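You operate a simulated robot arm through the tools that you are given. There is no shell and no other tool.

Carry out the task below with a simulated robot arm. There is one attempt and no reset: what you move stays moved.

Task
Copy the notes to the drive that the laptop names, then eject it.
Fine: drive into the dock, COPY once, wait for COPY DONE, EJECT once, then the drive back on the mat.

Only the result counts: the job must be done as asked and must still hold three seconds after the hand-in. Knocking over, shifting, dropping, spilling or breaking anything else fails it.

Robot
A 6-joint arm with a two-finger parallel gripper, fixed in place. Base frame: the origin is on the floor under the middle of its stand, x ahead of it, y to its left, z up. Units: m, degrees, N and s.
It reaches about 1.313 m from its shoulder. Its first joint turns from -166.0 to 166.0 degrees. Payload 3.43 kg.
Tool frame: the origin (TCP) lies between the finger pads and is the grasp point; the fingertips stand 0.034 m ahead of it; z points along the fingers, y is the line along which they close. Largest opening 0.128 m; finger width 0.024, thickness 0.012; the body of the gripper, 0.048 by 0.13 m, starts 0.096 m behind the TCP.
Orientation is told as [roll, pitch, yaw] about the base's x, y, z axes, in that order, counted from this pose: with the fingers straight down and closing along the base's y, the tool's x points along the base's -x, its y along +y and its z along -z.

Tools
- The arm moves only by the tool step_arm. Its argument "deltas" is a list of rows, each a list of 3 entries, a list of its own where there are three numbers: the closure in counts, from 0 (fully open) to 255 (shut), then the shift along the base's x, y, z in m, then the turn, a rotation vector about the base's x, y, z in degrees. In form: [[jaw, [dx, dy, dz], [rx, ry, rz]], ...]. A call has 1 to 20 rows; each row is the pose to reach, as a shift and turn from the pose commanded when the call began. Each row takes 0.2 s and may step no farther than 0.05 m and 8.6 degrees from the row before; otherwise, or with a gripper value out of range, the whole call is refused. Where a pose cannot be reached the arm comes as near as it can. A force on the tool above 90 N (or 10 N above the force at the start of the call, whichever is more), or a blocked arm, ends the call early, and 0.2 s more pass. The fingers move at their own pace (about 0.153 m/s each) and stop on an object; they squeeze with about 32 N. The grip force told is the motor's: it shows also when the fingers shut on nothing. Time passes only in rows, and 0.2 s behind the last, so rows that repeat a pose let the fingers close. The reply holds the time, the measured pose of the TCP, the force on the tool along the base axes, the opening and the grip force, in the units named above and with some noise, with the torque about the TCP (base axes, N m) and any sound that the robot's microphone picked up.
- Cameras (640 x 400 px; columns grow to the right, rows downward): "scene" is fixed at [0.3993, -0.648, 1.3132]; the picture's right is [-0.25, 0.97, 0.00], its down [-0.75, -0.20, -0.64] and it looks along [-0.62, -0.16, 0.77] (base axes); focal length 214 px, centre (320, 200). "wrist" rides on the gripper at [0.076, -0.011, -0.16] in the tool frame; the picture's right is [0.15, 0.99, 0.00], its down [-0.88, 0.13, -0.46] and it looks along [-0.45, 0.07, 0.89] (tool axes); focal length 234 px, centre (320, 200). There is no depth. A picture from a camera that has moved, and an enlarged one, comes with that camera's place and axes in the base frame and with its lens.
- grab_frame(camera): a new picture of that camera. It takes no simulated time.
- close_up(camera, box): a new picture of the part [left, top, right, bottom] of that camera's present view, enlarged. It takes no simulated time.
- sign_off(): hands the job in; it is judged then, once.

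Places have to be worked out from the pictures, the camera data and where the tool is seen. Open the gripper and draw the arm clear of the work before you hand the job in, unless the task says otherwise.

The tools are called after "Call:" as a command line: name --argument value ..., lists and objects as JSON in quotes. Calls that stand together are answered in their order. step_arm: Moves the arm, as the interface text tells. Its arguments: {"type":"object","properties":{"deltas":{"type":"array","items":{"type":"array"}}},"required":["deltas"]} The other tools are called the same way: grab_frame (camera) takes a picture; close_up (camera, box) takes an enlarged picture of a part of a camera's view; sign_off () hands the job in.

At the start:

```text
clock: 0.0
tcp_pos: [0.2842, -0.4698, 1.1195]
orientation: [-0.1, 0.1, 0.1]
ft_force: [0.8, -0.2, -0.5]
ft_torque: [0.0, -0.04, 0.01]
width: 0.128
gripper_force: 0.0
```

scene: 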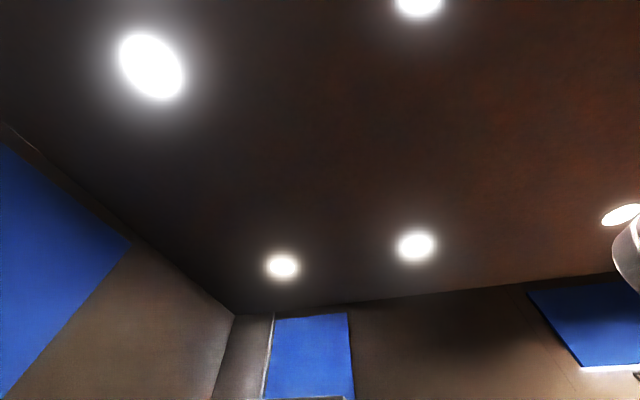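
wrist: 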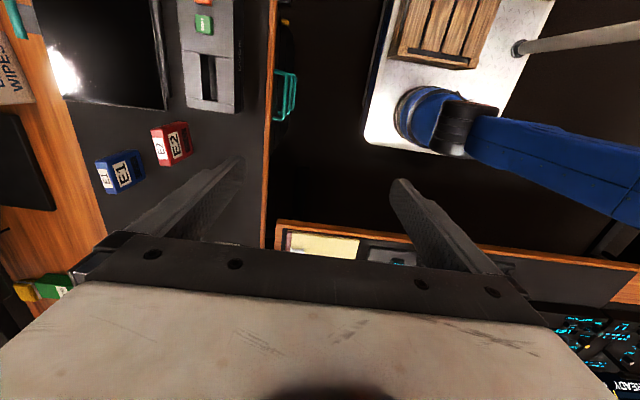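

The scene camera looks at the ceiling, so the wrist camera is the useful one. It shows two drives (E1 blue, E2 red), a dock with buttons, and a dark screen; I'll take enlarged pictures first.

Call:
grab_frame --camera "wrist"

Call:
close_up --camera "wrist" --box '[0, 0, 320, 200]'

Call:
close_up --camera "wrist" --box '[480, 280, 640, 400]'

Call:
grab_frame --camera "scene"

```text
taken
camera wrist: at [0.2088, -0.4808, 1.2783], right [-0.15, 0.99, 0.0], down [0.88, 0.13, 0.45], along [0.45, 0.07, -0.89], focal length 234 px, centre (320, 200)
```

wrist: 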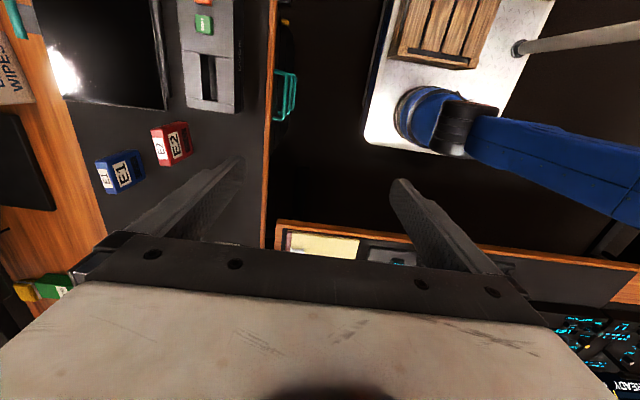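

```text
2.00 times, centred on (160, 100) of wrist
camera zoom: at [0.2088, -0.4808, 1.2783], right [-0.15, 0.99, 0.0], down [0.88, 0.13, 0.45], along [0.45, 0.07, -0.89], focal length 468 px, centre (640, 400)
```

zoom: 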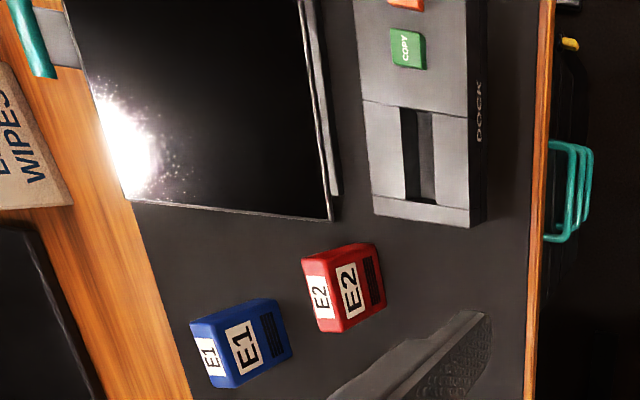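

```text
3.33 times, centred on (560, 340) of wrist
camera zoom: at [0.2088, -0.4808, 1.2783], right [-0.15, 0.99, 0.0], down [0.88, 0.13, 0.45], along [0.45, 0.07, -0.89], focal length 781 px, centre (-480, -267)
```

zoom: 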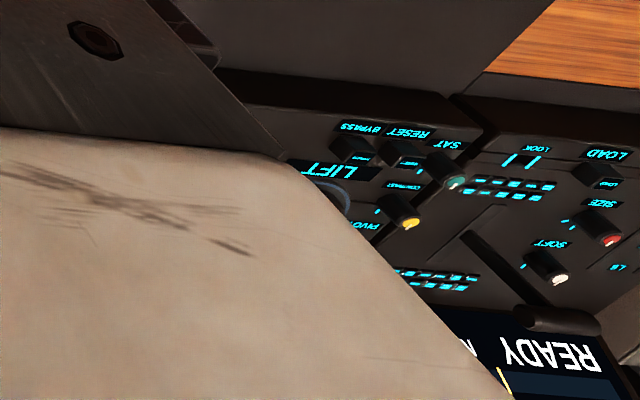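

```text
taken
```

scene: 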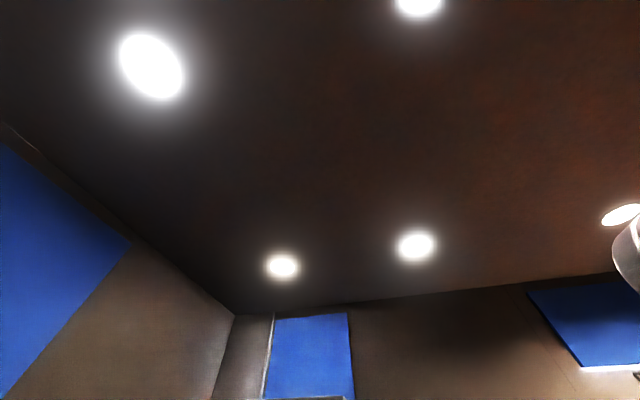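

The wrist view is mirrored to top = -x, left = -y: the desk with laptop, dock and drives lies at about y = -0.6 to -1.0. I turn the wrist in place so the camera looks toward -y and -x to read the laptop's screen.

Call:
step_arm --deltas '[[0, [0, 0, 0], [-5, 5, 0]], [0, [0, 0, 0], [-10, 10, 0]], [0, [0, 0, 0], [-15, 15, 0]], [0, [0, 0, 0], [-20, 20, 0]], [0, [0, 0, 0], [-25, 25, 0]]]'

Call:
grab_frame --camera "wrist"

```text
clock: 1.2
tcp_pos: [0.2844, -0.4697, 1.1201]
orientation: [-26.8, 24.3, -5.7]
ft_force: [0.1, -0.3, -0.6]
ft_torque: [0.03, 0.0, -0.03]
width: 0.1279
gripper_force: 0.1
```

```text
taken
camera wrist: at [0.2825, -0.4071, 1.2843], right [-0.23, 0.91, -0.35], down [0.97, 0.22, -0.05], along [0.04, -0.35, -0.94], focal length 234 px, centre (320, 200)
```

wrist: 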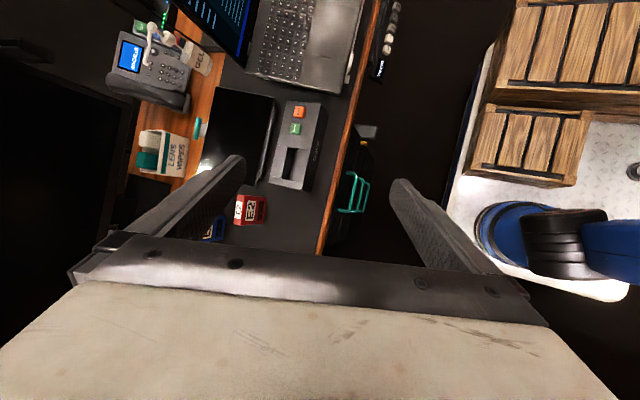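

The laptop is now at the top edge of the view (keyboard near (300,40), screen at (215,20)), further toward -x. I turn further to bring its screen into view.

Call:
step_arm --deltas '[[0, [0, 0, 0], [-2, 7, 0]], [0, [0, 0, 0], [-4, 14, 0]], [0, [0, 0, 0], [-6, 20, 0]]]'

Call:
grab_frame --camera "wrist"

Call:
close_up --camera "wrist" --box '[120, 20, 280, 120]'

```text
clock: 2.0
tcp_pos: [0.2841, -0.4703, 1.1186]
orientation: [-37.6, 43.2, -11.9]
ft_force: [0.2, -0.9, 0.6]
ft_torque: [0.01, 0.0, 0.01]
width: 0.1281
gripper_force: 0.0
```

```text
taken
camera wrist: at [0.3381, -0.3903, 1.2676], right [-0.35, 0.87, -0.34], down [0.89, 0.2, -0.4], along [-0.28, -0.44, -0.85], focal length 234 px, centre (320, 200)
```

wrist: 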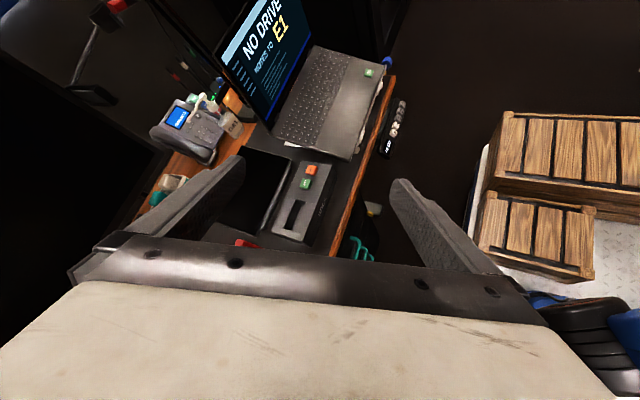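

```text
4.00 times, centred on (200, 70) of wrist
camera zoom: at [0.3381, -0.3903, 1.2676], right [-0.35, 0.87, -0.34], down [0.89, 0.2, -0.4], along [-0.28, -0.44, -0.85], focal length 937 px, centre (800, 720)
```

zoom: 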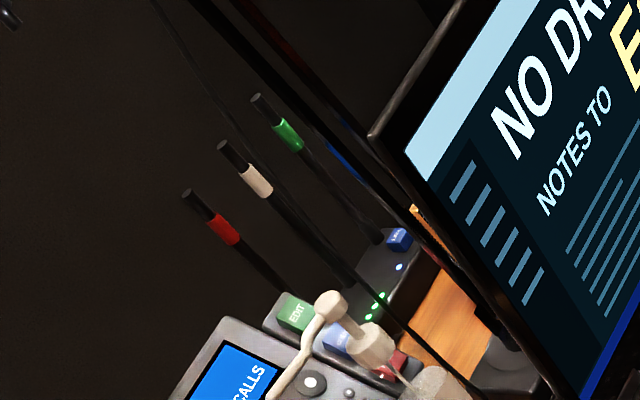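

The laptop's screen is coming into view; I take an enlarged picture of it to read the full text.

Call:
close_up --camera "wrist" --box '[200, 0, 360, 100]'

Call:
close_up --camera "wrist" --box '[230, 120, 390, 220]'

Call:
close_up --camera "wrist" --box '[260, 40, 420, 140]'

```text
4.00 times, centred on (280, 50) of wrist
camera zoom: at [0.3381, -0.3903, 1.2676], right [-0.35, 0.87, -0.34], down [0.89, 0.2, -0.4], along [-0.28, -0.44, -0.85], focal length 937 px, centre (480, 800)
```

zoom: 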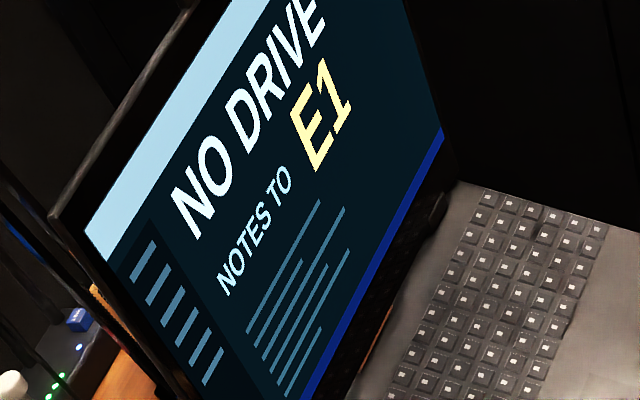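

```text
4.00 times, centred on (310, 170) of wrist
camera zoom: at [0.3381, -0.3903, 1.2676], right [-0.35, 0.87, -0.34], down [0.89, 0.2, -0.4], along [-0.28, -0.44, -0.85], focal length 937 px, centre (360, 320)
```

zoom: 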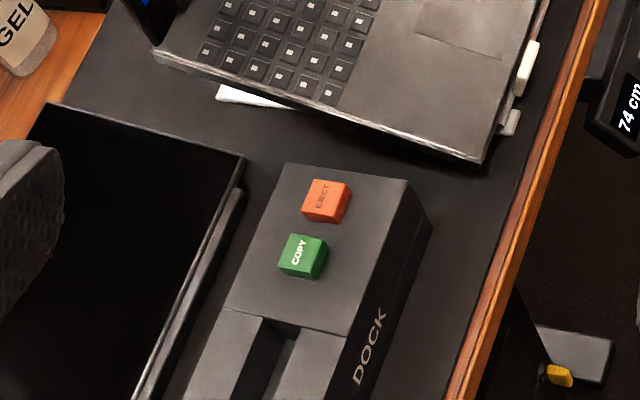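

```text
4.00 times, centred on (340, 90) of wrist
camera zoom: at [0.3381, -0.3903, 1.2676], right [-0.35, 0.87, -0.34], down [0.89, 0.2, -0.4], along [-0.28, -0.44, -0.85], focal length 937 px, centre (240, 640)
```

zoom: 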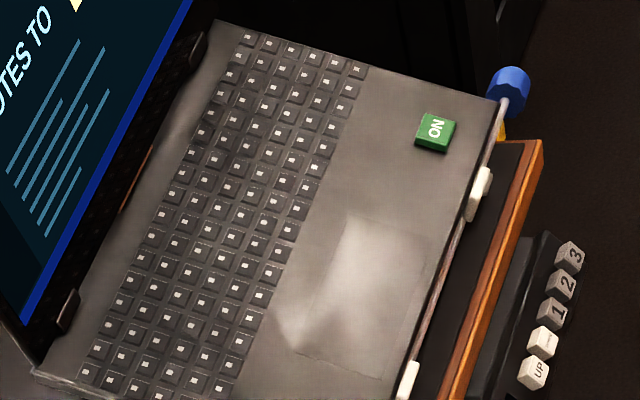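

The laptop reads "NO DRIVE / NOTES TO E1", and a desk display shows 74 cm, so the desk top should be near z = 0.74. The drives seem to stand on edge on the mat (narrow label face up). I look closer at the surroundings before moving.

Call:
close_up --camera "wrist" --box '[0, 0, 320, 200]'

Call:
close_up --camera "wrist" --box '[320, 0, 640, 200]'

Call:
close_up --camera "wrist" --box '[140, 130, 380, 270]'

```text
2.00 times, centred on (160, 100) of wrist
camera zoom: at [0.3381, -0.3903, 1.2676], right [-0.35, 0.87, -0.34], down [0.89, 0.2, -0.4], along [-0.28, -0.44, -0.85], focal length 468 px, centre (640, 400)
```

zoom: 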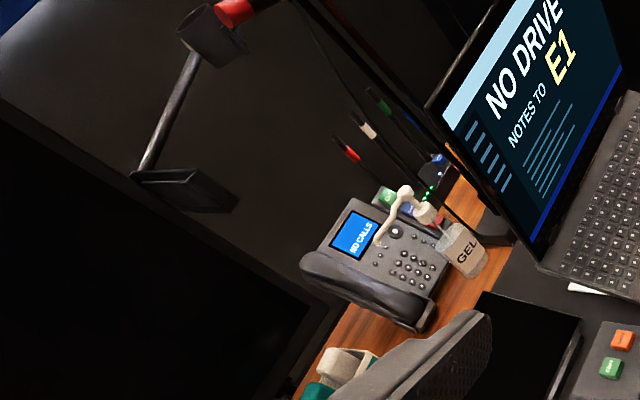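

```text
2.00 times, centred on (480, 100) of wrist
camera zoom: at [0.3381, -0.3903, 1.2676], right [-0.35, 0.87, -0.34], down [0.89, 0.2, -0.4], along [-0.28, -0.44, -0.85], focal length 468 px, centre (0, 400)
```

zoom: 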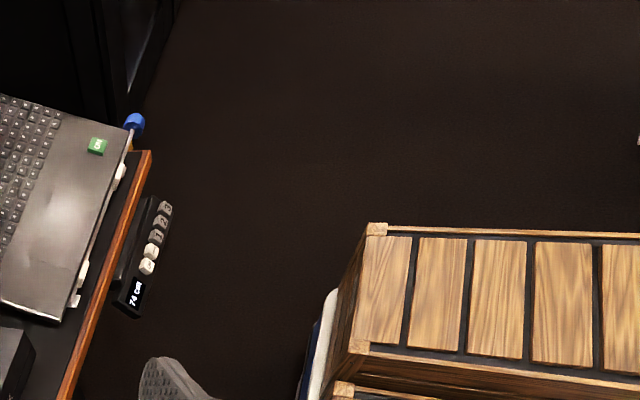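

```text
2.67 times, centred on (260, 200) of wrist
camera zoom: at [0.3381, -0.3903, 1.2676], right [-0.35, 0.87, -0.34], down [0.89, 0.2, -0.4], along [-0.28, -0.44, -0.85], focal length 624 px, centre (480, 200)
```

zoom: 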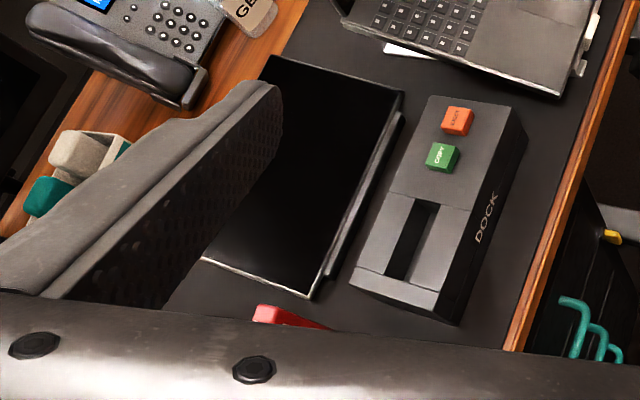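

E1 is the drive to use. Before moving over the desk I undo the turn, then I'll look more horizontally to check the heights of objects near the path.

Call:
step_arm --deltas '[[0, [0, 0, 0], [2, -7, 0]], [0, [0, 0, 0], [4, -14, 0]], [0, [0, 0, 0], [6, -20, 0]]]'

Call:
step_arm --deltas '[[0, [0, 0, 0], [5, -5, 0]], [0, [0, 0, 0], [10, -10, 0]], [0, [0, 0, 0], [15, -15, 0]], [0, [0, 0, 0], [20, -20, 0]], [0, [0, 0, 0], [25, -25, 0]]]'

Call:
step_arm --deltas '[[0, [0, 0, 0], [-8, 0, 0]], [0, [0, 0, 0], [-16, 0, 0]], [0, [0, 0, 0], [-24, 0, 0]], [0, [0, 0, 0], [-32, 0, 0]], [0, [0, 0, 0], [-40, 0, 0]], [0, [0, 0, 0], [-48, 0, 0]], [0, [0, 0, 0], [-56, 0, 0]]]'

Call:
grab_frame --camera "wrist"

Call:
grab_frame --camera "scene"

```text
clock: 2.8
tcp_pos: [0.2831, -0.4694, 1.119]
orientation: [-26.7, 24.2, -5.6]
ft_force: [-0.5, 0.0, -0.2]
ft_torque: [-0.03, 0.02, 0.01]
width: 0.1283
gripper_force: 0.0
```

```text
clock: 4.0
tcp_pos: [0.2845, -0.4691, 1.1206]
orientation: [0.0, -0.1, 0.1]
ft_force: [0.4, -0.6, 0.2]
ft_torque: [-0.04, 0.0, 0.03]
width: 0.1278
gripper_force: 0.1
```

```text
clock: 5.6
tcp_pos: [0.2849, -0.47, 1.1198]
orientation: [-56.2, 0.1, 0.0]
ft_force: [0.0, -0.5, -0.1]
ft_torque: [0.05, -0.01, -0.01]
width: 0.1281
gripper_force: 0.1
```

```text
taken
camera wrist: at [0.2091, -0.3436, 1.2171], right [-0.15, 0.55, -0.82], down [0.88, 0.45, 0.14], along [0.45, -0.7, -0.55], focal length 234 px, centre (320, 200)
```

wrist: 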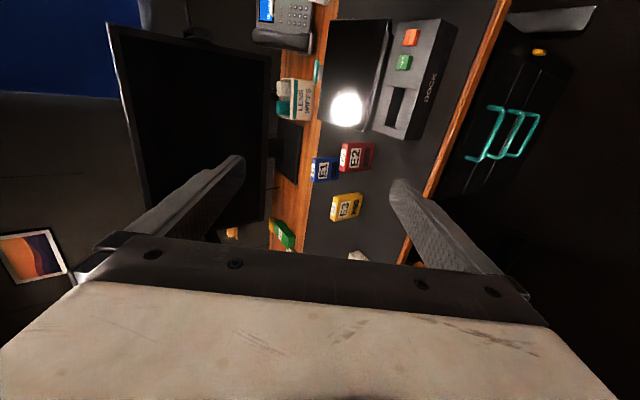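

```text
taken
```

scene: 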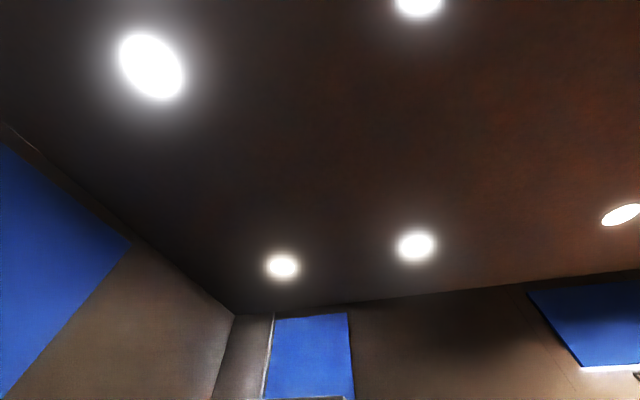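

No camera body stands in the way, and I now see a third, yellow drive plus a dark monitor behind. I zoom on the drives and dock.

Call:
close_up --camera "wrist" --box '[260, 120, 420, 220]'

Call:
close_up --camera "wrist" --box '[320, 10, 480, 110]'

Call:
close_up --camera "wrist" --box '[240, 0, 400, 100]'

Call:
close_up --camera "wrist" --box '[220, 160, 380, 260]'

```text
4.00 times, centred on (340, 170) of wrist
camera zoom: at [0.2091, -0.3436, 1.2171], right [-0.15, 0.55, -0.82], down [0.88, 0.45, 0.14], along [0.45, -0.7, -0.55], focal length 937 px, centre (240, 320)
```

zoom: 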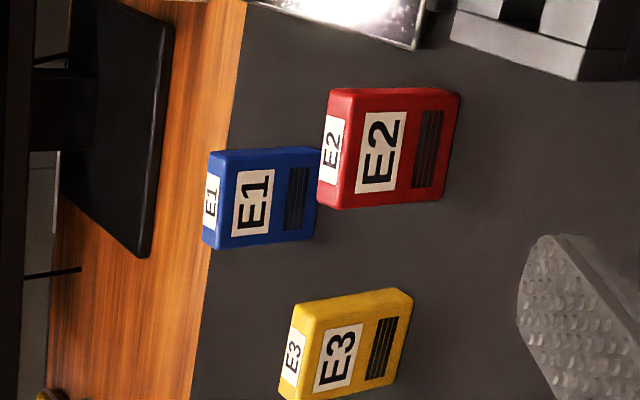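

```text
4.00 times, centred on (400, 60) of wrist
camera zoom: at [0.2091, -0.3436, 1.2171], right [-0.15, 0.55, -0.82], down [0.88, 0.45, 0.14], along [0.45, -0.7, -0.55], focal length 937 px, centre (0, 760)
```

zoom: 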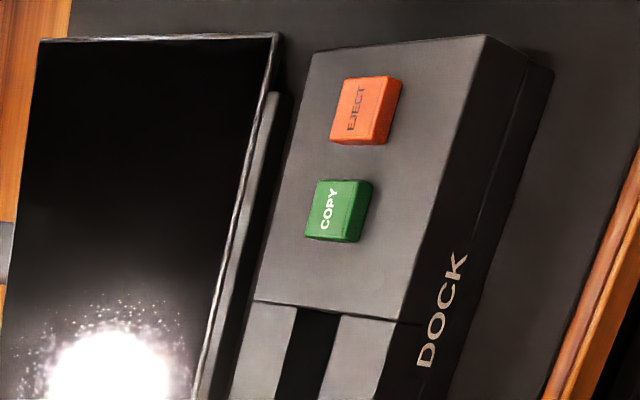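

```text
4.00 times, centred on (320, 50) of wrist
camera zoom: at [0.2091, -0.3436, 1.2171], right [-0.15, 0.55, -0.82], down [0.88, 0.45, 0.14], along [0.45, -0.7, -0.55], focal length 937 px, centre (320, 800)
```

zoom: 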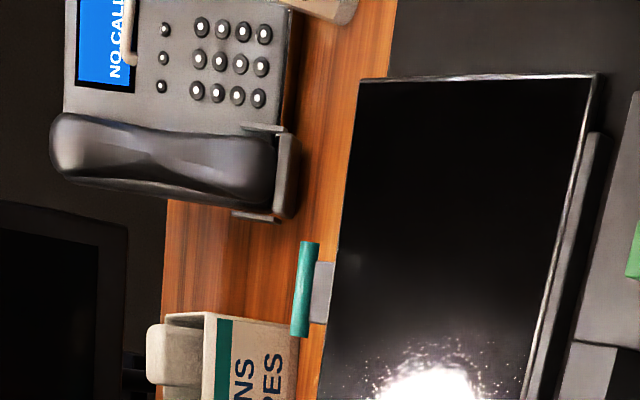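

```text
4.00 times, centred on (300, 210) of wrist
camera zoom: at [0.2091, -0.3436, 1.2171], right [-0.15, 0.55, -0.82], down [0.88, 0.45, 0.14], along [0.45, -0.7, -0.55], focal length 937 px, centre (400, 160)
```

zoom: 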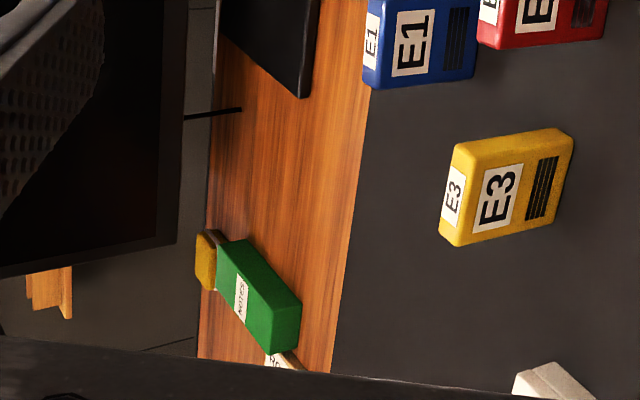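

E1 (blue) stands upright near (0.445, -0.885), with E2 near (0.37, -0.765) and E3 near (0.515, -0.767). The dock is at smaller x, and nothing blocks the path. I return to the default orientation while moving over the desk for a near-vertical view.

Call:
step_arm --deltas '[[0, [0.017, -0.041, -0.0125], [7, 0, 0]], [0, [0.034, -0.082, -0.025], [14, 0, 0]], [0, [0.051, -0.123, -0.0375], [21, 0, 0]], [0, [0.068, -0.164, -0.05], [28, 0, 0]], [0, [0.085, -0.205, -0.0625], [35, 0, 0]], [0, [0.102, -0.246, -0.075], [42, 0, 0]], [0, [0.119, -0.287, -0.0875], [49, 0, 0]], [0, [0.136, -0.328, -0.1], [56, 0, 0]]]'

Call:
grab_frame --camera "wrist"

Call:
close_up --camera "wrist" --box '[200, 0, 440, 150]'

```text
clock: 7.4
tcp_pos: [0.4212, -0.7957, 1.0256]
orientation: [-0.1, 0.2, 0.2]
ft_force: [0.2, 0.2, 1.8]
ft_torque: [-0.15, -0.07, 0.01]
width: 0.128
gripper_force: 0.1
```

```text
taken
camera wrist: at [0.3456, -0.806, 1.1839], right [-0.15, 0.99, 0.0], down [0.88, 0.13, 0.45], along [0.45, 0.06, -0.89], focal length 234 px, centre (320, 200)
```

wrist: 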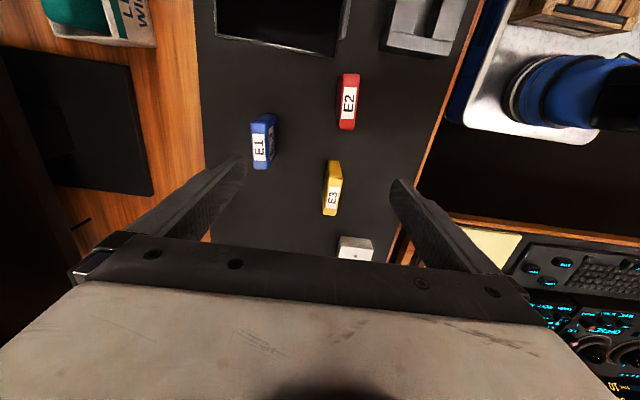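

```text
2.67 times, centred on (320, 75) of wrist
camera zoom: at [0.3456, -0.806, 1.1839], right [-0.15, 0.99, 0.0], down [0.88, 0.13, 0.45], along [0.45, 0.06, -0.89], focal length 624 px, centre (320, 533)
```

zoom: 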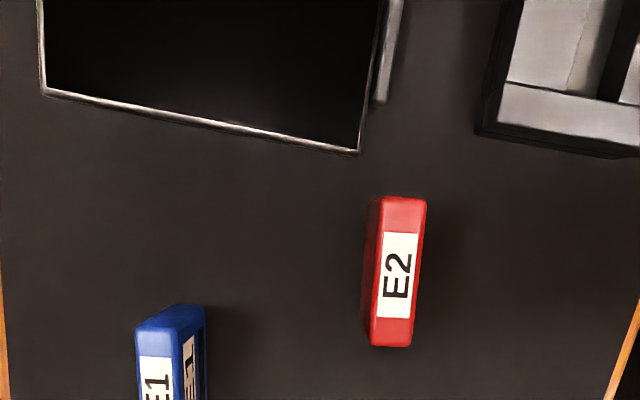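

From nearly above, all three drives stand upright with label faces up, thin side along y. I zoom on E1 and on the lower dock end to measure them.

Call:
close_up --camera "wrist" --box '[220, 90, 316, 150]'

Call:
close_up --camera "wrist" --box '[220, 130, 316, 190]'

Call:
close_up --camera "wrist" --box '[300, 60, 396, 120]'

Call:
close_up --camera "wrist" --box '[380, 0, 476, 60]'

```text
6.67 times, centred on (268, 120) of wrist
camera zoom: at [0.3456, -0.806, 1.1839], right [-0.15, 0.99, 0.0], down [0.88, 0.13, 0.45], along [0.45, 0.06, -0.89], focal length 1561 px, centre (667, 733)
```

zoom: 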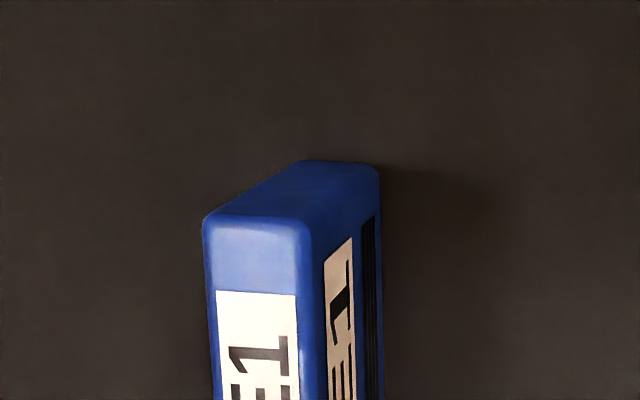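

```text
6.67 times, centred on (268, 160) of wrist
camera zoom: at [0.3456, -0.806, 1.1839], right [-0.15, 0.99, 0.0], down [0.88, 0.13, 0.45], along [0.45, 0.06, -0.89], focal length 1561 px, centre (667, 467)
```

zoom: 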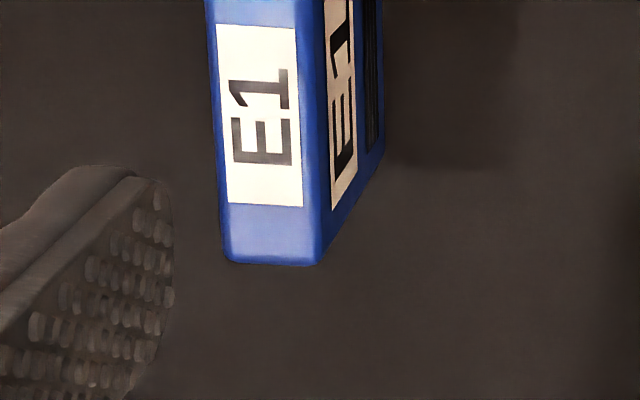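

```text
6.67 times, centred on (348, 90) of wrist
camera zoom: at [0.3456, -0.806, 1.1839], right [-0.15, 0.99, 0.0], down [0.88, 0.13, 0.45], along [0.45, 0.06, -0.89], focal length 1561 px, centre (133, 933)
```

zoom: 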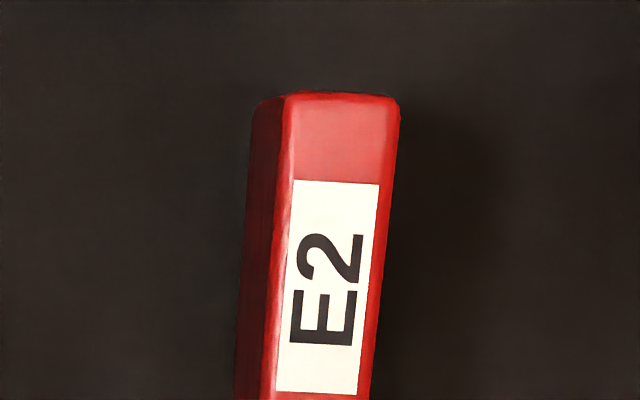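

```text
6.67 times, centred on (428, 30) of wrist
camera zoom: at [0.3456, -0.806, 1.1839], right [-0.15, 0.99, 0.0], down [0.88, 0.13, 0.45], along [0.45, 0.06, -0.89], focal length 1561 px, centre (-400, 1333)
```

zoom: 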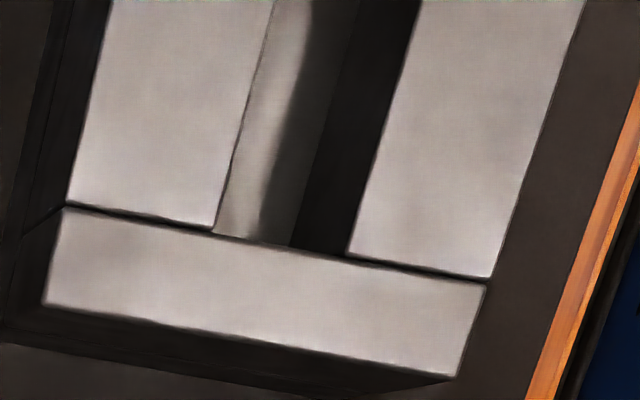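

E1's top centre works out to about (0.448, -0.883), 72 × 24 mm, yaw ≈ +4.5°, top z ≈ 0.831 and mat z ≈ 0.742. Next I move over the dock to measure the slot and buttons.

Call:
step_arm --deltas '[[0, [-0.04, 0.022, 0], [0, 0, 0]], [0, [-0.08, 0.044, 0], [0, 0, 0]], [0, [-0.12, 0.066, 0], [0, 0, 0]], [0, [-0.15, 0.075, 0], [0, 0, 0]], [0, [-0.15, 0.075, 0], [0, 0, 0]]]'

Call:
grab_frame --camera "wrist"

Call:
close_up --camera "wrist" --box '[240, 0, 400, 100]'

Call:
close_up --camera "wrist" --box '[240, 80, 400, 180]'

```text
clock: 8.6
tcp_pos: [0.2721, -0.7228, 1.0229]
orientation: [-0.1, 0.0, 0.1]
ft_force: [-0.5, -0.6, -0.9]
ft_torque: [-0.01, 0.0, 0.01]
width: 0.1283
gripper_force: 0.0
```

```text
taken
camera wrist: at [0.1965, -0.7342, 1.1809], right [-0.15, 0.99, 0.0], down [0.88, 0.13, 0.45], along [0.45, 0.07, -0.89], focal length 234 px, centre (320, 200)
```

wrist: 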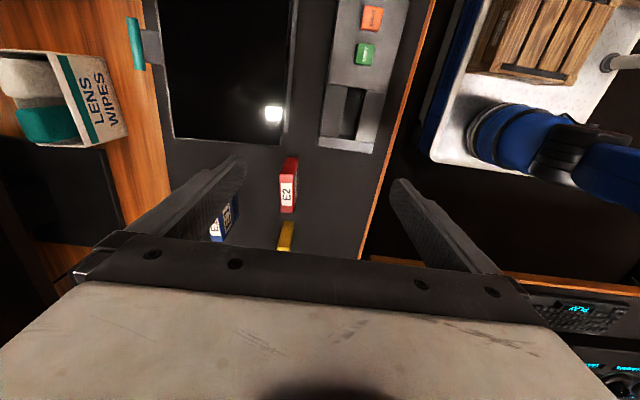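

```text
4.00 times, centred on (320, 50) of wrist
camera zoom: at [0.1965, -0.7342, 1.1809], right [-0.15, 0.99, 0.0], down [0.88, 0.13, 0.45], along [0.45, 0.07, -0.89], focal length 937 px, centre (320, 800)
```

zoom: 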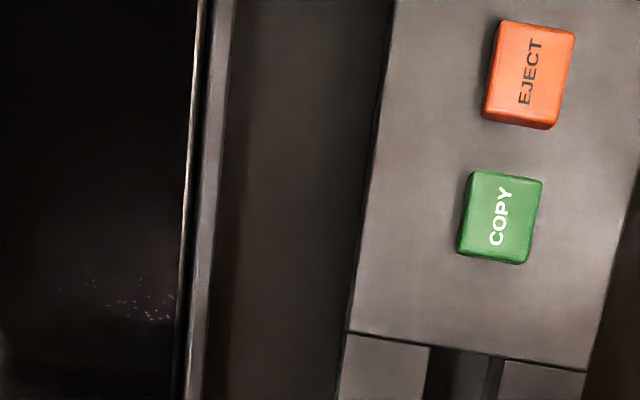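

```text
4.00 times, centred on (320, 130) of wrist
camera zoom: at [0.1965, -0.7342, 1.1809], right [-0.15, 0.99, 0.0], down [0.88, 0.13, 0.45], along [0.45, 0.07, -0.89], focal length 937 px, centre (320, 480)
```

zoom: 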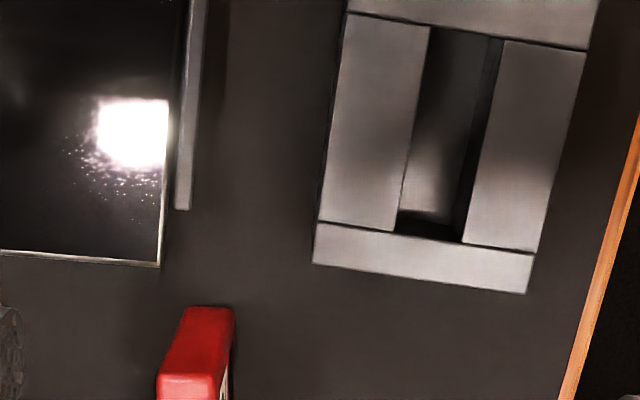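

The slot measures about x 0.199–0.272, y −0.693 to −0.666, rim z ≈ 0.805; COPY is near (0.157, −0.679) and EJECT near (0.118, −0.679). I go lower with the camera straight over the slot to refine this.

Call:
step_arm --deltas '[[0, [0.02, 0.03, -0.03], [0, 0, 0]], [0, [0.039, 0.055, -0.06], [0, 0, 0]], [0, [0.039, 0.055, -0.073], [0, 0, 0]], [0, [0.039, 0.055, -0.073], [0, 0, 0]]]'

Call:
grab_frame --camera "wrist"

Call:
close_up --camera "wrist" --box '[256, 50, 384, 130]'

Call:
close_up --camera "wrist" --box '[256, 0, 384, 80]'

```text
clock: 9.6
tcp_pos: [0.3096, -0.6672, 0.9464]
orientation: [-0.1, 0.1, 0.2]
ft_force: [0.3, 0.6, -0.2]
ft_torque: [0.04, 0.02, 0.03]
width: 0.1282
gripper_force: 0.1
```

```text
taken
camera wrist: at [0.2354, -0.6782, 1.106], right [-0.15, 0.99, 0.0], down [0.88, 0.13, 0.45], along [0.45, 0.07, -0.89], focal length 234 px, centre (320, 200)
```

wrist: 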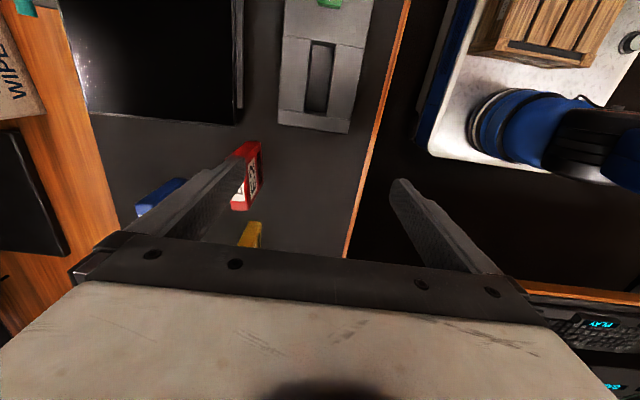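

```text
5.00 times, centred on (320, 90) of wrist
camera zoom: at [0.2354, -0.6782, 1.106], right [-0.15, 0.99, 0.0], down [0.88, 0.13, 0.45], along [0.45, 0.07, -0.89], focal length 1171 px, centre (320, 750)
```

zoom: 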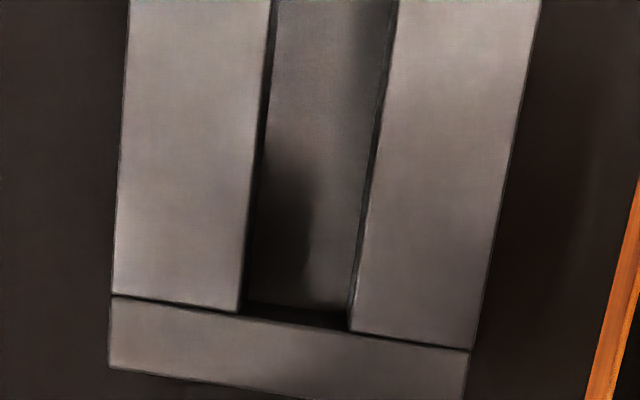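

```text
5.00 times, centred on (320, 40) of wrist
camera zoom: at [0.2354, -0.6782, 1.106], right [-0.15, 0.99, 0.0], down [0.88, 0.13, 0.45], along [0.45, 0.07, -0.89], focal length 1171 px, centre (320, 1000)
```

zoom: 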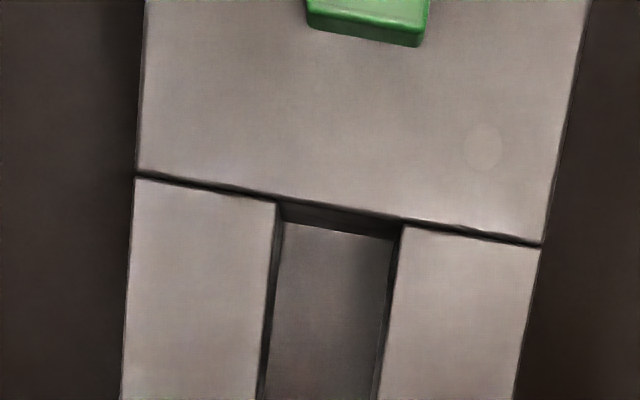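

Refined slot: x 0.1989–0.2725, y −0.6927 to −0.6655 (centre 0.2357, −0.6791), yaw ≈ 0.5°, depth about 3–4 cm. Now I put the camera straight above E1 at the same height to measure it equally well.

Call:
step_arm --deltas '[[0, [0.03, -0.029, 0.003], [0, 0, 0]], [0, [0.06, -0.058, 0.003], [0, 0, 0]], [0, [0.09, -0.087, 0.003], [0, 0, 0]], [0, [0.12, -0.116, 0.003], [0, 0, 0]], [0, [0.15, -0.145, 0.003], [0, 0, 0]], [0, [0.18, -0.175, 0.003], [0, 0, 0]], [0, [0.212, -0.205, 0.003], [0, 0, 0]], [0, [0.212, -0.205, 0.003], [0, 0, 0]]]'

Call:
grab_frame --camera "wrist"

Call:
close_up --camera "wrist" --box '[256, 40, 384, 120]'

```text
clock: 11.4
tcp_pos: [0.5199, -0.8718, 0.9502]
orientation: [-0.2, 0.2, 0.1]
ft_force: [0.2, 0.1, -0.2]
ft_torque: [0.0, 0.03, 0.0]
width: 0.1279
gripper_force: 0.2
```

```text
taken
camera wrist: at [0.4437, -0.8838, 1.1082], right [-0.15, 0.99, 0.0], down [0.88, 0.13, 0.45], along [0.45, 0.07, -0.89], focal length 234 px, centre (320, 200)
```

wrist: 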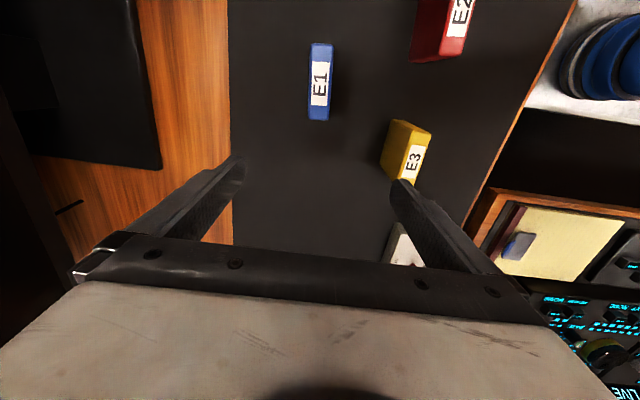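

```text
5.00 times, centred on (320, 80) of wrist
camera zoom: at [0.4437, -0.8838, 1.1082], right [-0.15, 0.99, 0.0], down [0.88, 0.13, 0.45], along [0.45, 0.07, -0.89], focal length 1171 px, centre (320, 800)
```

zoom: 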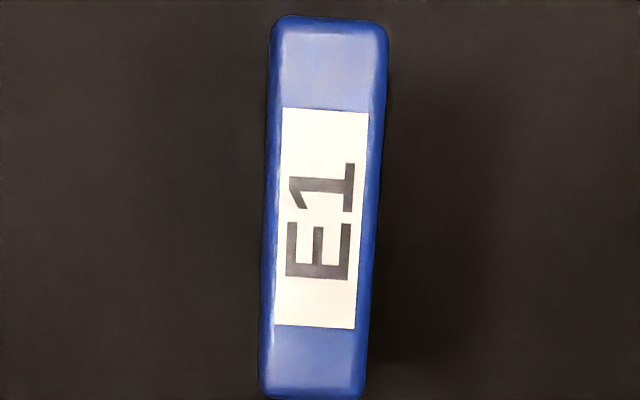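

E1: centre about (0.447, −0.883), 72 × 24 mm, yaw ≈ 5.4°. I let the arm settle a moment and read the pose again to judge noise and lag before grasping.

Call:
step_arm --deltas '[[60, [0, 0, 0], [0, 0, 0]], [60, [0, 0, 0], [0, 0, 0]], [60, [0, 0, 0], [0, 0, 0]]]'

Call:
close_up --camera "wrist" --box '[256, 40, 384, 120]'

Call:
step_arm --deltas '[[90, [0, 0, 0], [0, 0, 0]], [90, [0, 0, 0], [0, 0, 0]]]'

Call:
grab_frame --camera "wrist"

```text
clock: 12.2
tcp_pos: [0.5192, -0.8728, 0.9494]
orientation: [-0.1, 0.1, 0.1]
ft_force: [-0.3, 0.6, 1.1]
ft_torque: [0.02, -0.03, 0.0]
width: 0.0978
gripper_force: 0.0
```

```text
5.00 times, centred on (320, 80) of wrist
camera zoom: at [0.4434, -0.8837, 1.1084], right [-0.15, 0.99, 0.0], down [0.88, 0.13, 0.45], along [0.45, 0.07, -0.89], focal length 1171 px, centre (320, 800)
```

zoom: 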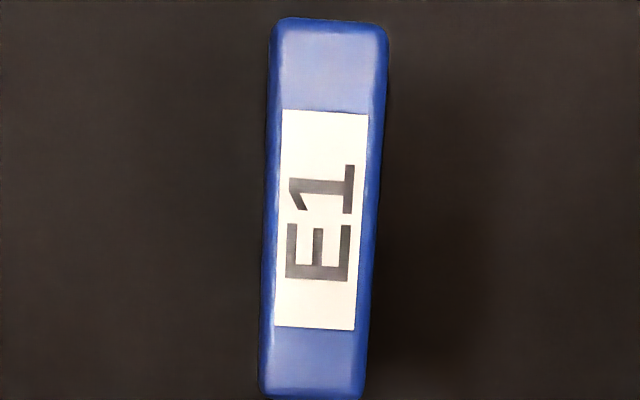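

```text
clock: 12.8
tcp_pos: [0.5194, -0.8734, 0.9494]
orientation: [-0.1, 0.1, 0.2]
ft_force: [-0.2, -0.5, 0.2]
ft_torque: [0.0, -0.03, 0.0]
width: 0.0829
gripper_force: 0.0
```

```text
taken
camera wrist: at [0.4433, -0.8836, 1.1084], right [-0.15, 0.99, 0.0], down [0.88, 0.13, 0.45], along [0.45, 0.07, -0.89], focal length 234 px, centre (320, 200)
```

wrist: 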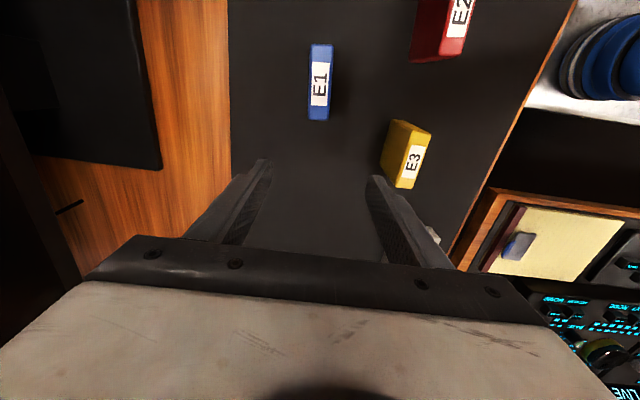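

Settled readings show the camera pose is reliable (TCP ≈ cam + (0.076, 0.011, −0.16)). I move above E1, turn the wrist about 5° to match its yaw, and stop at z ≈ 0.90 to check.

Call:
step_arm --deltas '[[90, [-0.03, -0.004, -0.005], [0, 0, 1.7]], [90, [-0.06, -0.008, -0.02], [0, 0, 3.4]], [90, [-0.0723, -0.0101, -0.0494], [0, 0, 5.0]], [90, [-0.0723, -0.0101, -0.0494], [0, 0, 5.0]], [90, [-0.0723, -0.0101, -0.0494], [0, 0, 5.0]]]'

Call:
grab_frame --camera "wrist"

Call:
close_up --camera "wrist" --box '[240, 150, 400, 250]'

```text
clock: 14.0
tcp_pos: [0.4491, -0.8831, 0.9]
orientation: [-0.1, 0.2, 5.1]
ft_force: [-0.4, 0.3, -0.8]
ft_torque: [0.03, 0.0, 0.03]
width: 0.083
gripper_force: 0.1
```

```text
taken
camera wrist: at [0.3744, -0.8994, 1.0591], right [-0.23, 0.97, 0.0], down [0.87, 0.21, 0.45], along [0.44, 0.1, -0.89], focal length 234 px, centre (320, 200)
```

wrist: 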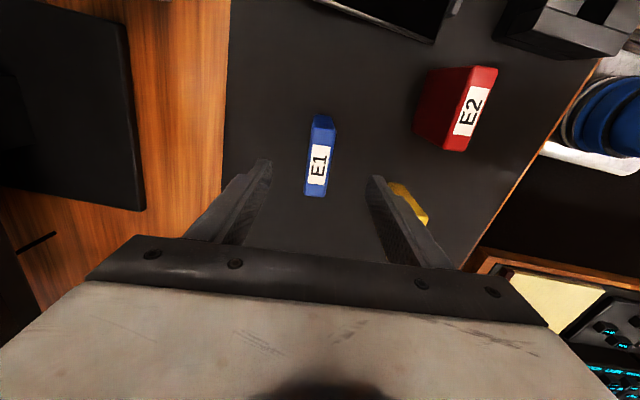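

```text
4.00 times, centred on (320, 200) of wrist
camera zoom: at [0.3744, -0.8994, 1.0591], right [-0.23, 0.97, 0.0], down [0.87, 0.21, 0.45], along [0.44, 0.1, -0.89], focal length 937 px, centre (320, 200)
```

zoom: 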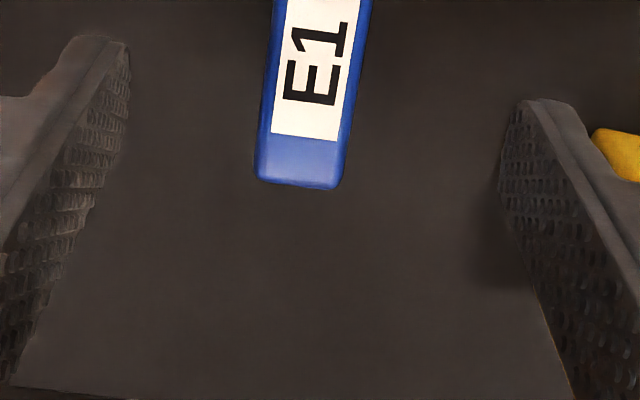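

TCP is at about (0.449, −0.882, 0.900), yaw 5.1°; the drive sits within a millimetre or two of the finger mid-plane. I zoom on E1 once more for its centre along x.

Call:
close_up --camera "wrist" --box '[256, 110, 384, 190]'

Call:
close_up --camera "wrist" --box '[256, 130, 384, 210]'

```text
5.00 times, centred on (320, 150) of wrist
camera zoom: at [0.3744, -0.8994, 1.0591], right [-0.23, 0.97, 0.0], down [0.87, 0.21, 0.45], along [0.44, 0.1, -0.89], focal length 1171 px, centre (320, 450)
```

zoom: 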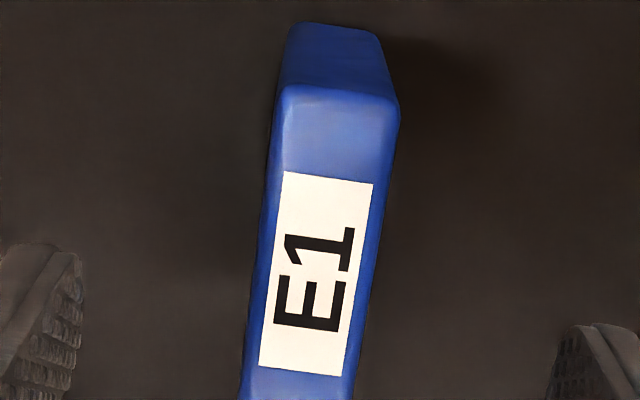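

```text
5.00 times, centred on (320, 170) of wrist
camera zoom: at [0.3744, -0.8994, 1.0591], right [-0.23, 0.97, 0.0], down [0.87, 0.21, 0.45], along [0.44, 0.1, -0.89], focal length 1171 px, centre (320, 350)
```

zoom: 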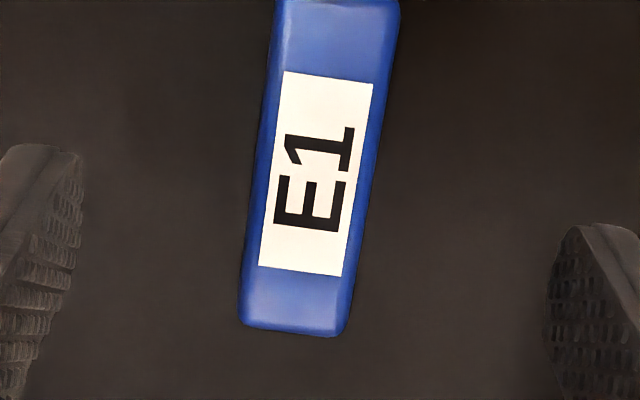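

Near-centre measurement puts the drive centre at (0.4488, −0.8826), within 1 mm of the TCP, yaw 5.5°. I descend so the fingertips reach about 33 mm below the drive's top.

Call:
step_arm --deltas '[[90, [0, -0.0009, -0.02], [0, 0, 0.3]], [90, [0, -0.0009, -0.04], [0, 0, 0.3]], [90, [0, -0.0009, -0.058], [0, 0, 0.3]], [90, [0, -0.0009, -0.068], [0, 0, 0.3]], [90, [0, -0.0009, -0.068], [0, 0, 0.3]]]'

Call:
grab_frame --camera "wrist"

Call:
close_up --camera "wrist" --box '[240, 130, 400, 230]'

```text
clock: 15.2
tcp_pos: [0.4481, -0.8822, 0.8326]
orientation: [-0.2, 0.1, 5.2]
ft_force: [-0.4, -0.7, -0.2]
ft_torque: [0.03, 0.02, -0.01]
width: 0.0828
gripper_force: 0.0
```

```text
taken
camera wrist: at [0.3743, -0.9002, 0.991], right [-0.24, 0.97, 0.0], down [0.87, 0.21, 0.45], along [0.44, 0.11, -0.89], focal length 234 px, centre (320, 200)
```

wrist: 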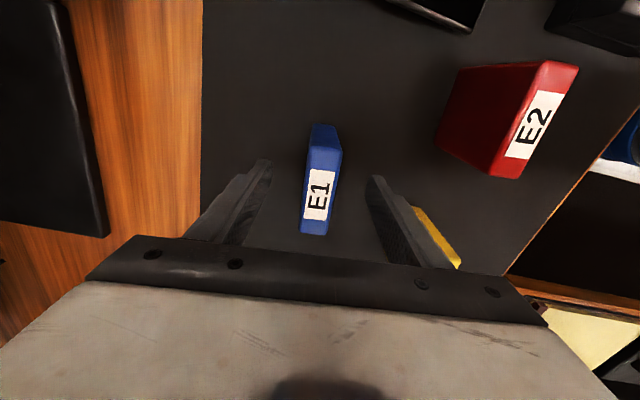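

```text
4.00 times, centred on (320, 180) of wrist
camera zoom: at [0.3743, -0.9002, 0.991], right [-0.24, 0.97, 0.0], down [0.87, 0.21, 0.45], along [0.44, 0.11, -0.89], focal length 937 px, centre (320, 280)
```

zoom: 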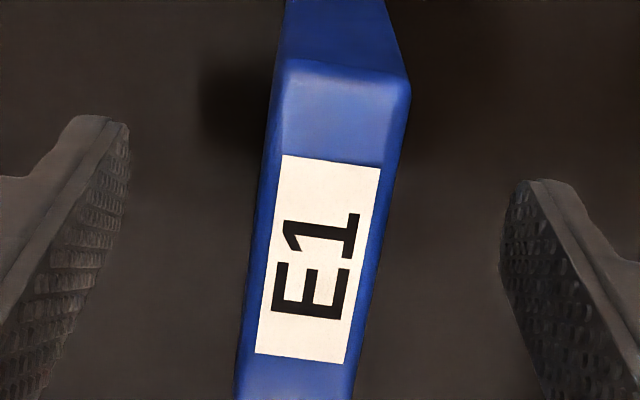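

The drive is centred between the pads and the TCP is at its top level. I close the gripper on it now.

Call:
step_arm --deltas '[[255, [0, 0, 0], [0, 0, 0]], [255, [0, 0, 0], [0, 0, 0]], [255, [0, 0, 0], [0, 0, 0]], [255, [0, 0, 0], [0, 0, 0]]]'

Call:
close_up --camera "wrist" --box '[240, 110, 400, 210]'

```text
clock: 16.2
tcp_pos: [0.4478, -0.8831, 0.8321]
orientation: [-0.1, 0.1, 5.4]
ft_force: [0.1, -1.4, 5.2]
ft_torque: [-0.14, -0.07, -0.02]
width: 0.0234
gripper_force: 31.7
```

```text
4.00 times, centred on (320, 160) of wrist
camera zoom: at [0.3743, -0.9001, 0.9915], right [-0.24, 0.97, 0.0], down [0.86, 0.21, 0.45], along [0.44, 0.11, -0.89], focal length 937 px, centre (320, 360)
```

zoom: 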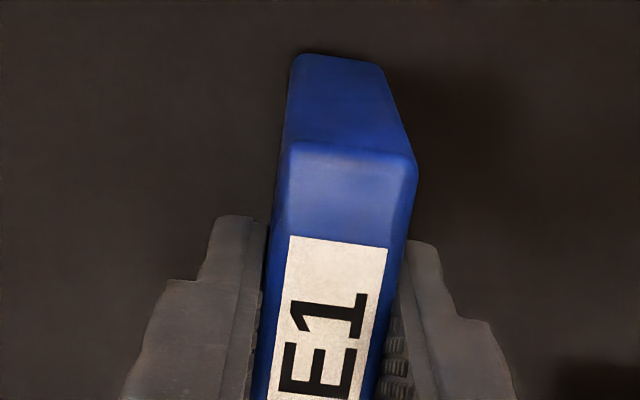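

The gripper holds E1 (width 23.4 mm, 31.7 N). I lift straight up and check that it hangs firmly.

Call:
step_arm --deltas '[[255, [0, 0, 0.01], [0, 0, 0]], [255, [0, 0, 0.04], [0, 0, 0]], [255, [0, 0, 0.08], [0, 0, 0]], [255, [0, 0, 0.12], [0, 0, 0]], [255, [0, 0, 0.138], [0, 0, 0]], [255, [0, 0, 0.138], [0, 0, 0]]]'

Call:
grab_frame --camera "wrist"

Call:
close_up --camera "wrist" --box '[240, 110, 400, 210]'

```text
clock: 17.6
tcp_pos: [0.4484, -0.8857, 0.9724]
orientation: [-0.2, 0.0, 5.4]
ft_force: [-0.2, 1.0, -1.6]
ft_torque: [0.0, 0.02, 0.02]
width: 0.0234
gripper_force: 32.4
```

```text
taken
camera wrist: at [0.375, -0.9034, 1.1309], right [-0.24, 0.97, 0.0], down [0.87, 0.21, 0.45], along [0.44, 0.11, -0.89], focal length 234 px, centre (320, 200)
```

wrist: 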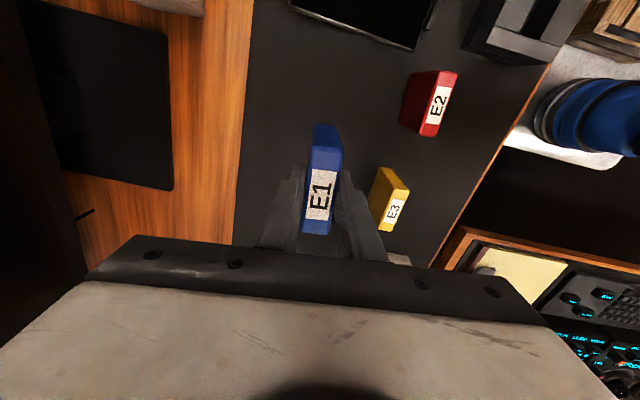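

```text
4.00 times, centred on (320, 160) of wrist
camera zoom: at [0.375, -0.9034, 1.1309], right [-0.24, 0.97, 0.0], down [0.87, 0.21, 0.45], along [0.44, 0.11, -0.89], focal length 937 px, centre (320, 360)
```

zoom: 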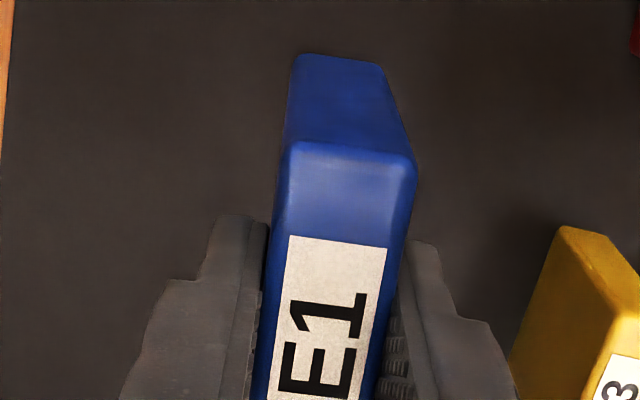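

E1 is held firmly and square; its centre coincides with the TCP. I carry it above the slot at a safe height while turning the yaw back to about 0.

Call:
step_arm --deltas '[[255, [-0.03, 0.029, 0], [0, 0, -1]], [255, [-0.06, 0.058, 0], [0, 0, -2]], [255, [-0.09, 0.088, 0], [0, 0, -3]], [255, [-0.12, 0.117, 0], [0, 0, -4]], [255, [-0.15, 0.146, 0], [0, 0, -5]], [255, [-0.18, 0.175, 0], [0, 0, -5.2]], [255, [-0.2127, 0.2066, 0], [0, 0, -5.2]], [255, [-0.2127, 0.2066, 0], [0, 0, -5.2]], [255, [-0.2127, 0.2066, 0], [0, 0, -5.2]]]'

Call:
grab_frame --camera "wrist"

Call:
close_up --camera "wrist" --box '[240, 80, 400, 180]'

```text
clock: 19.6
tcp_pos: [0.2357, -0.6756, 0.9726]
orientation: [-0.2, 0.2, 0.2]
ft_force: [-0.1, 0.5, -1.6]
ft_torque: [0.02, 0.0, 0.0]
width: 0.0234
gripper_force: 31.9
```

```text
taken
camera wrist: at [0.1603, -0.6873, 1.1313], right [-0.15, 0.99, 0.0], down [0.88, 0.13, 0.45], along [0.45, 0.07, -0.89], focal length 234 px, centre (320, 200)
```

wrist: 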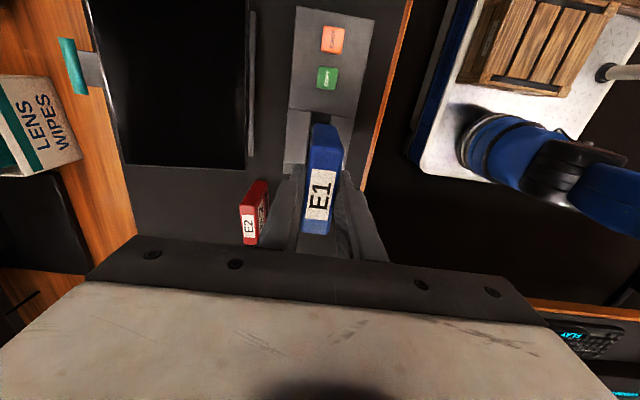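

```text
4.00 times, centred on (320, 130) of wrist
camera zoom: at [0.1603, -0.6873, 1.1313], right [-0.15, 0.99, 0.0], down [0.88, 0.13, 0.45], along [0.45, 0.07, -0.89], focal length 937 px, centre (320, 480)
```

zoom: 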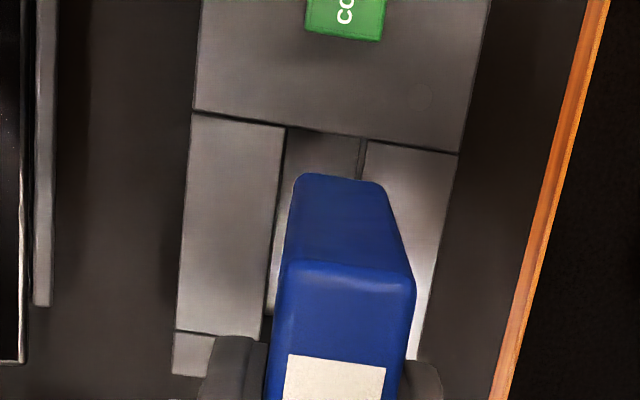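

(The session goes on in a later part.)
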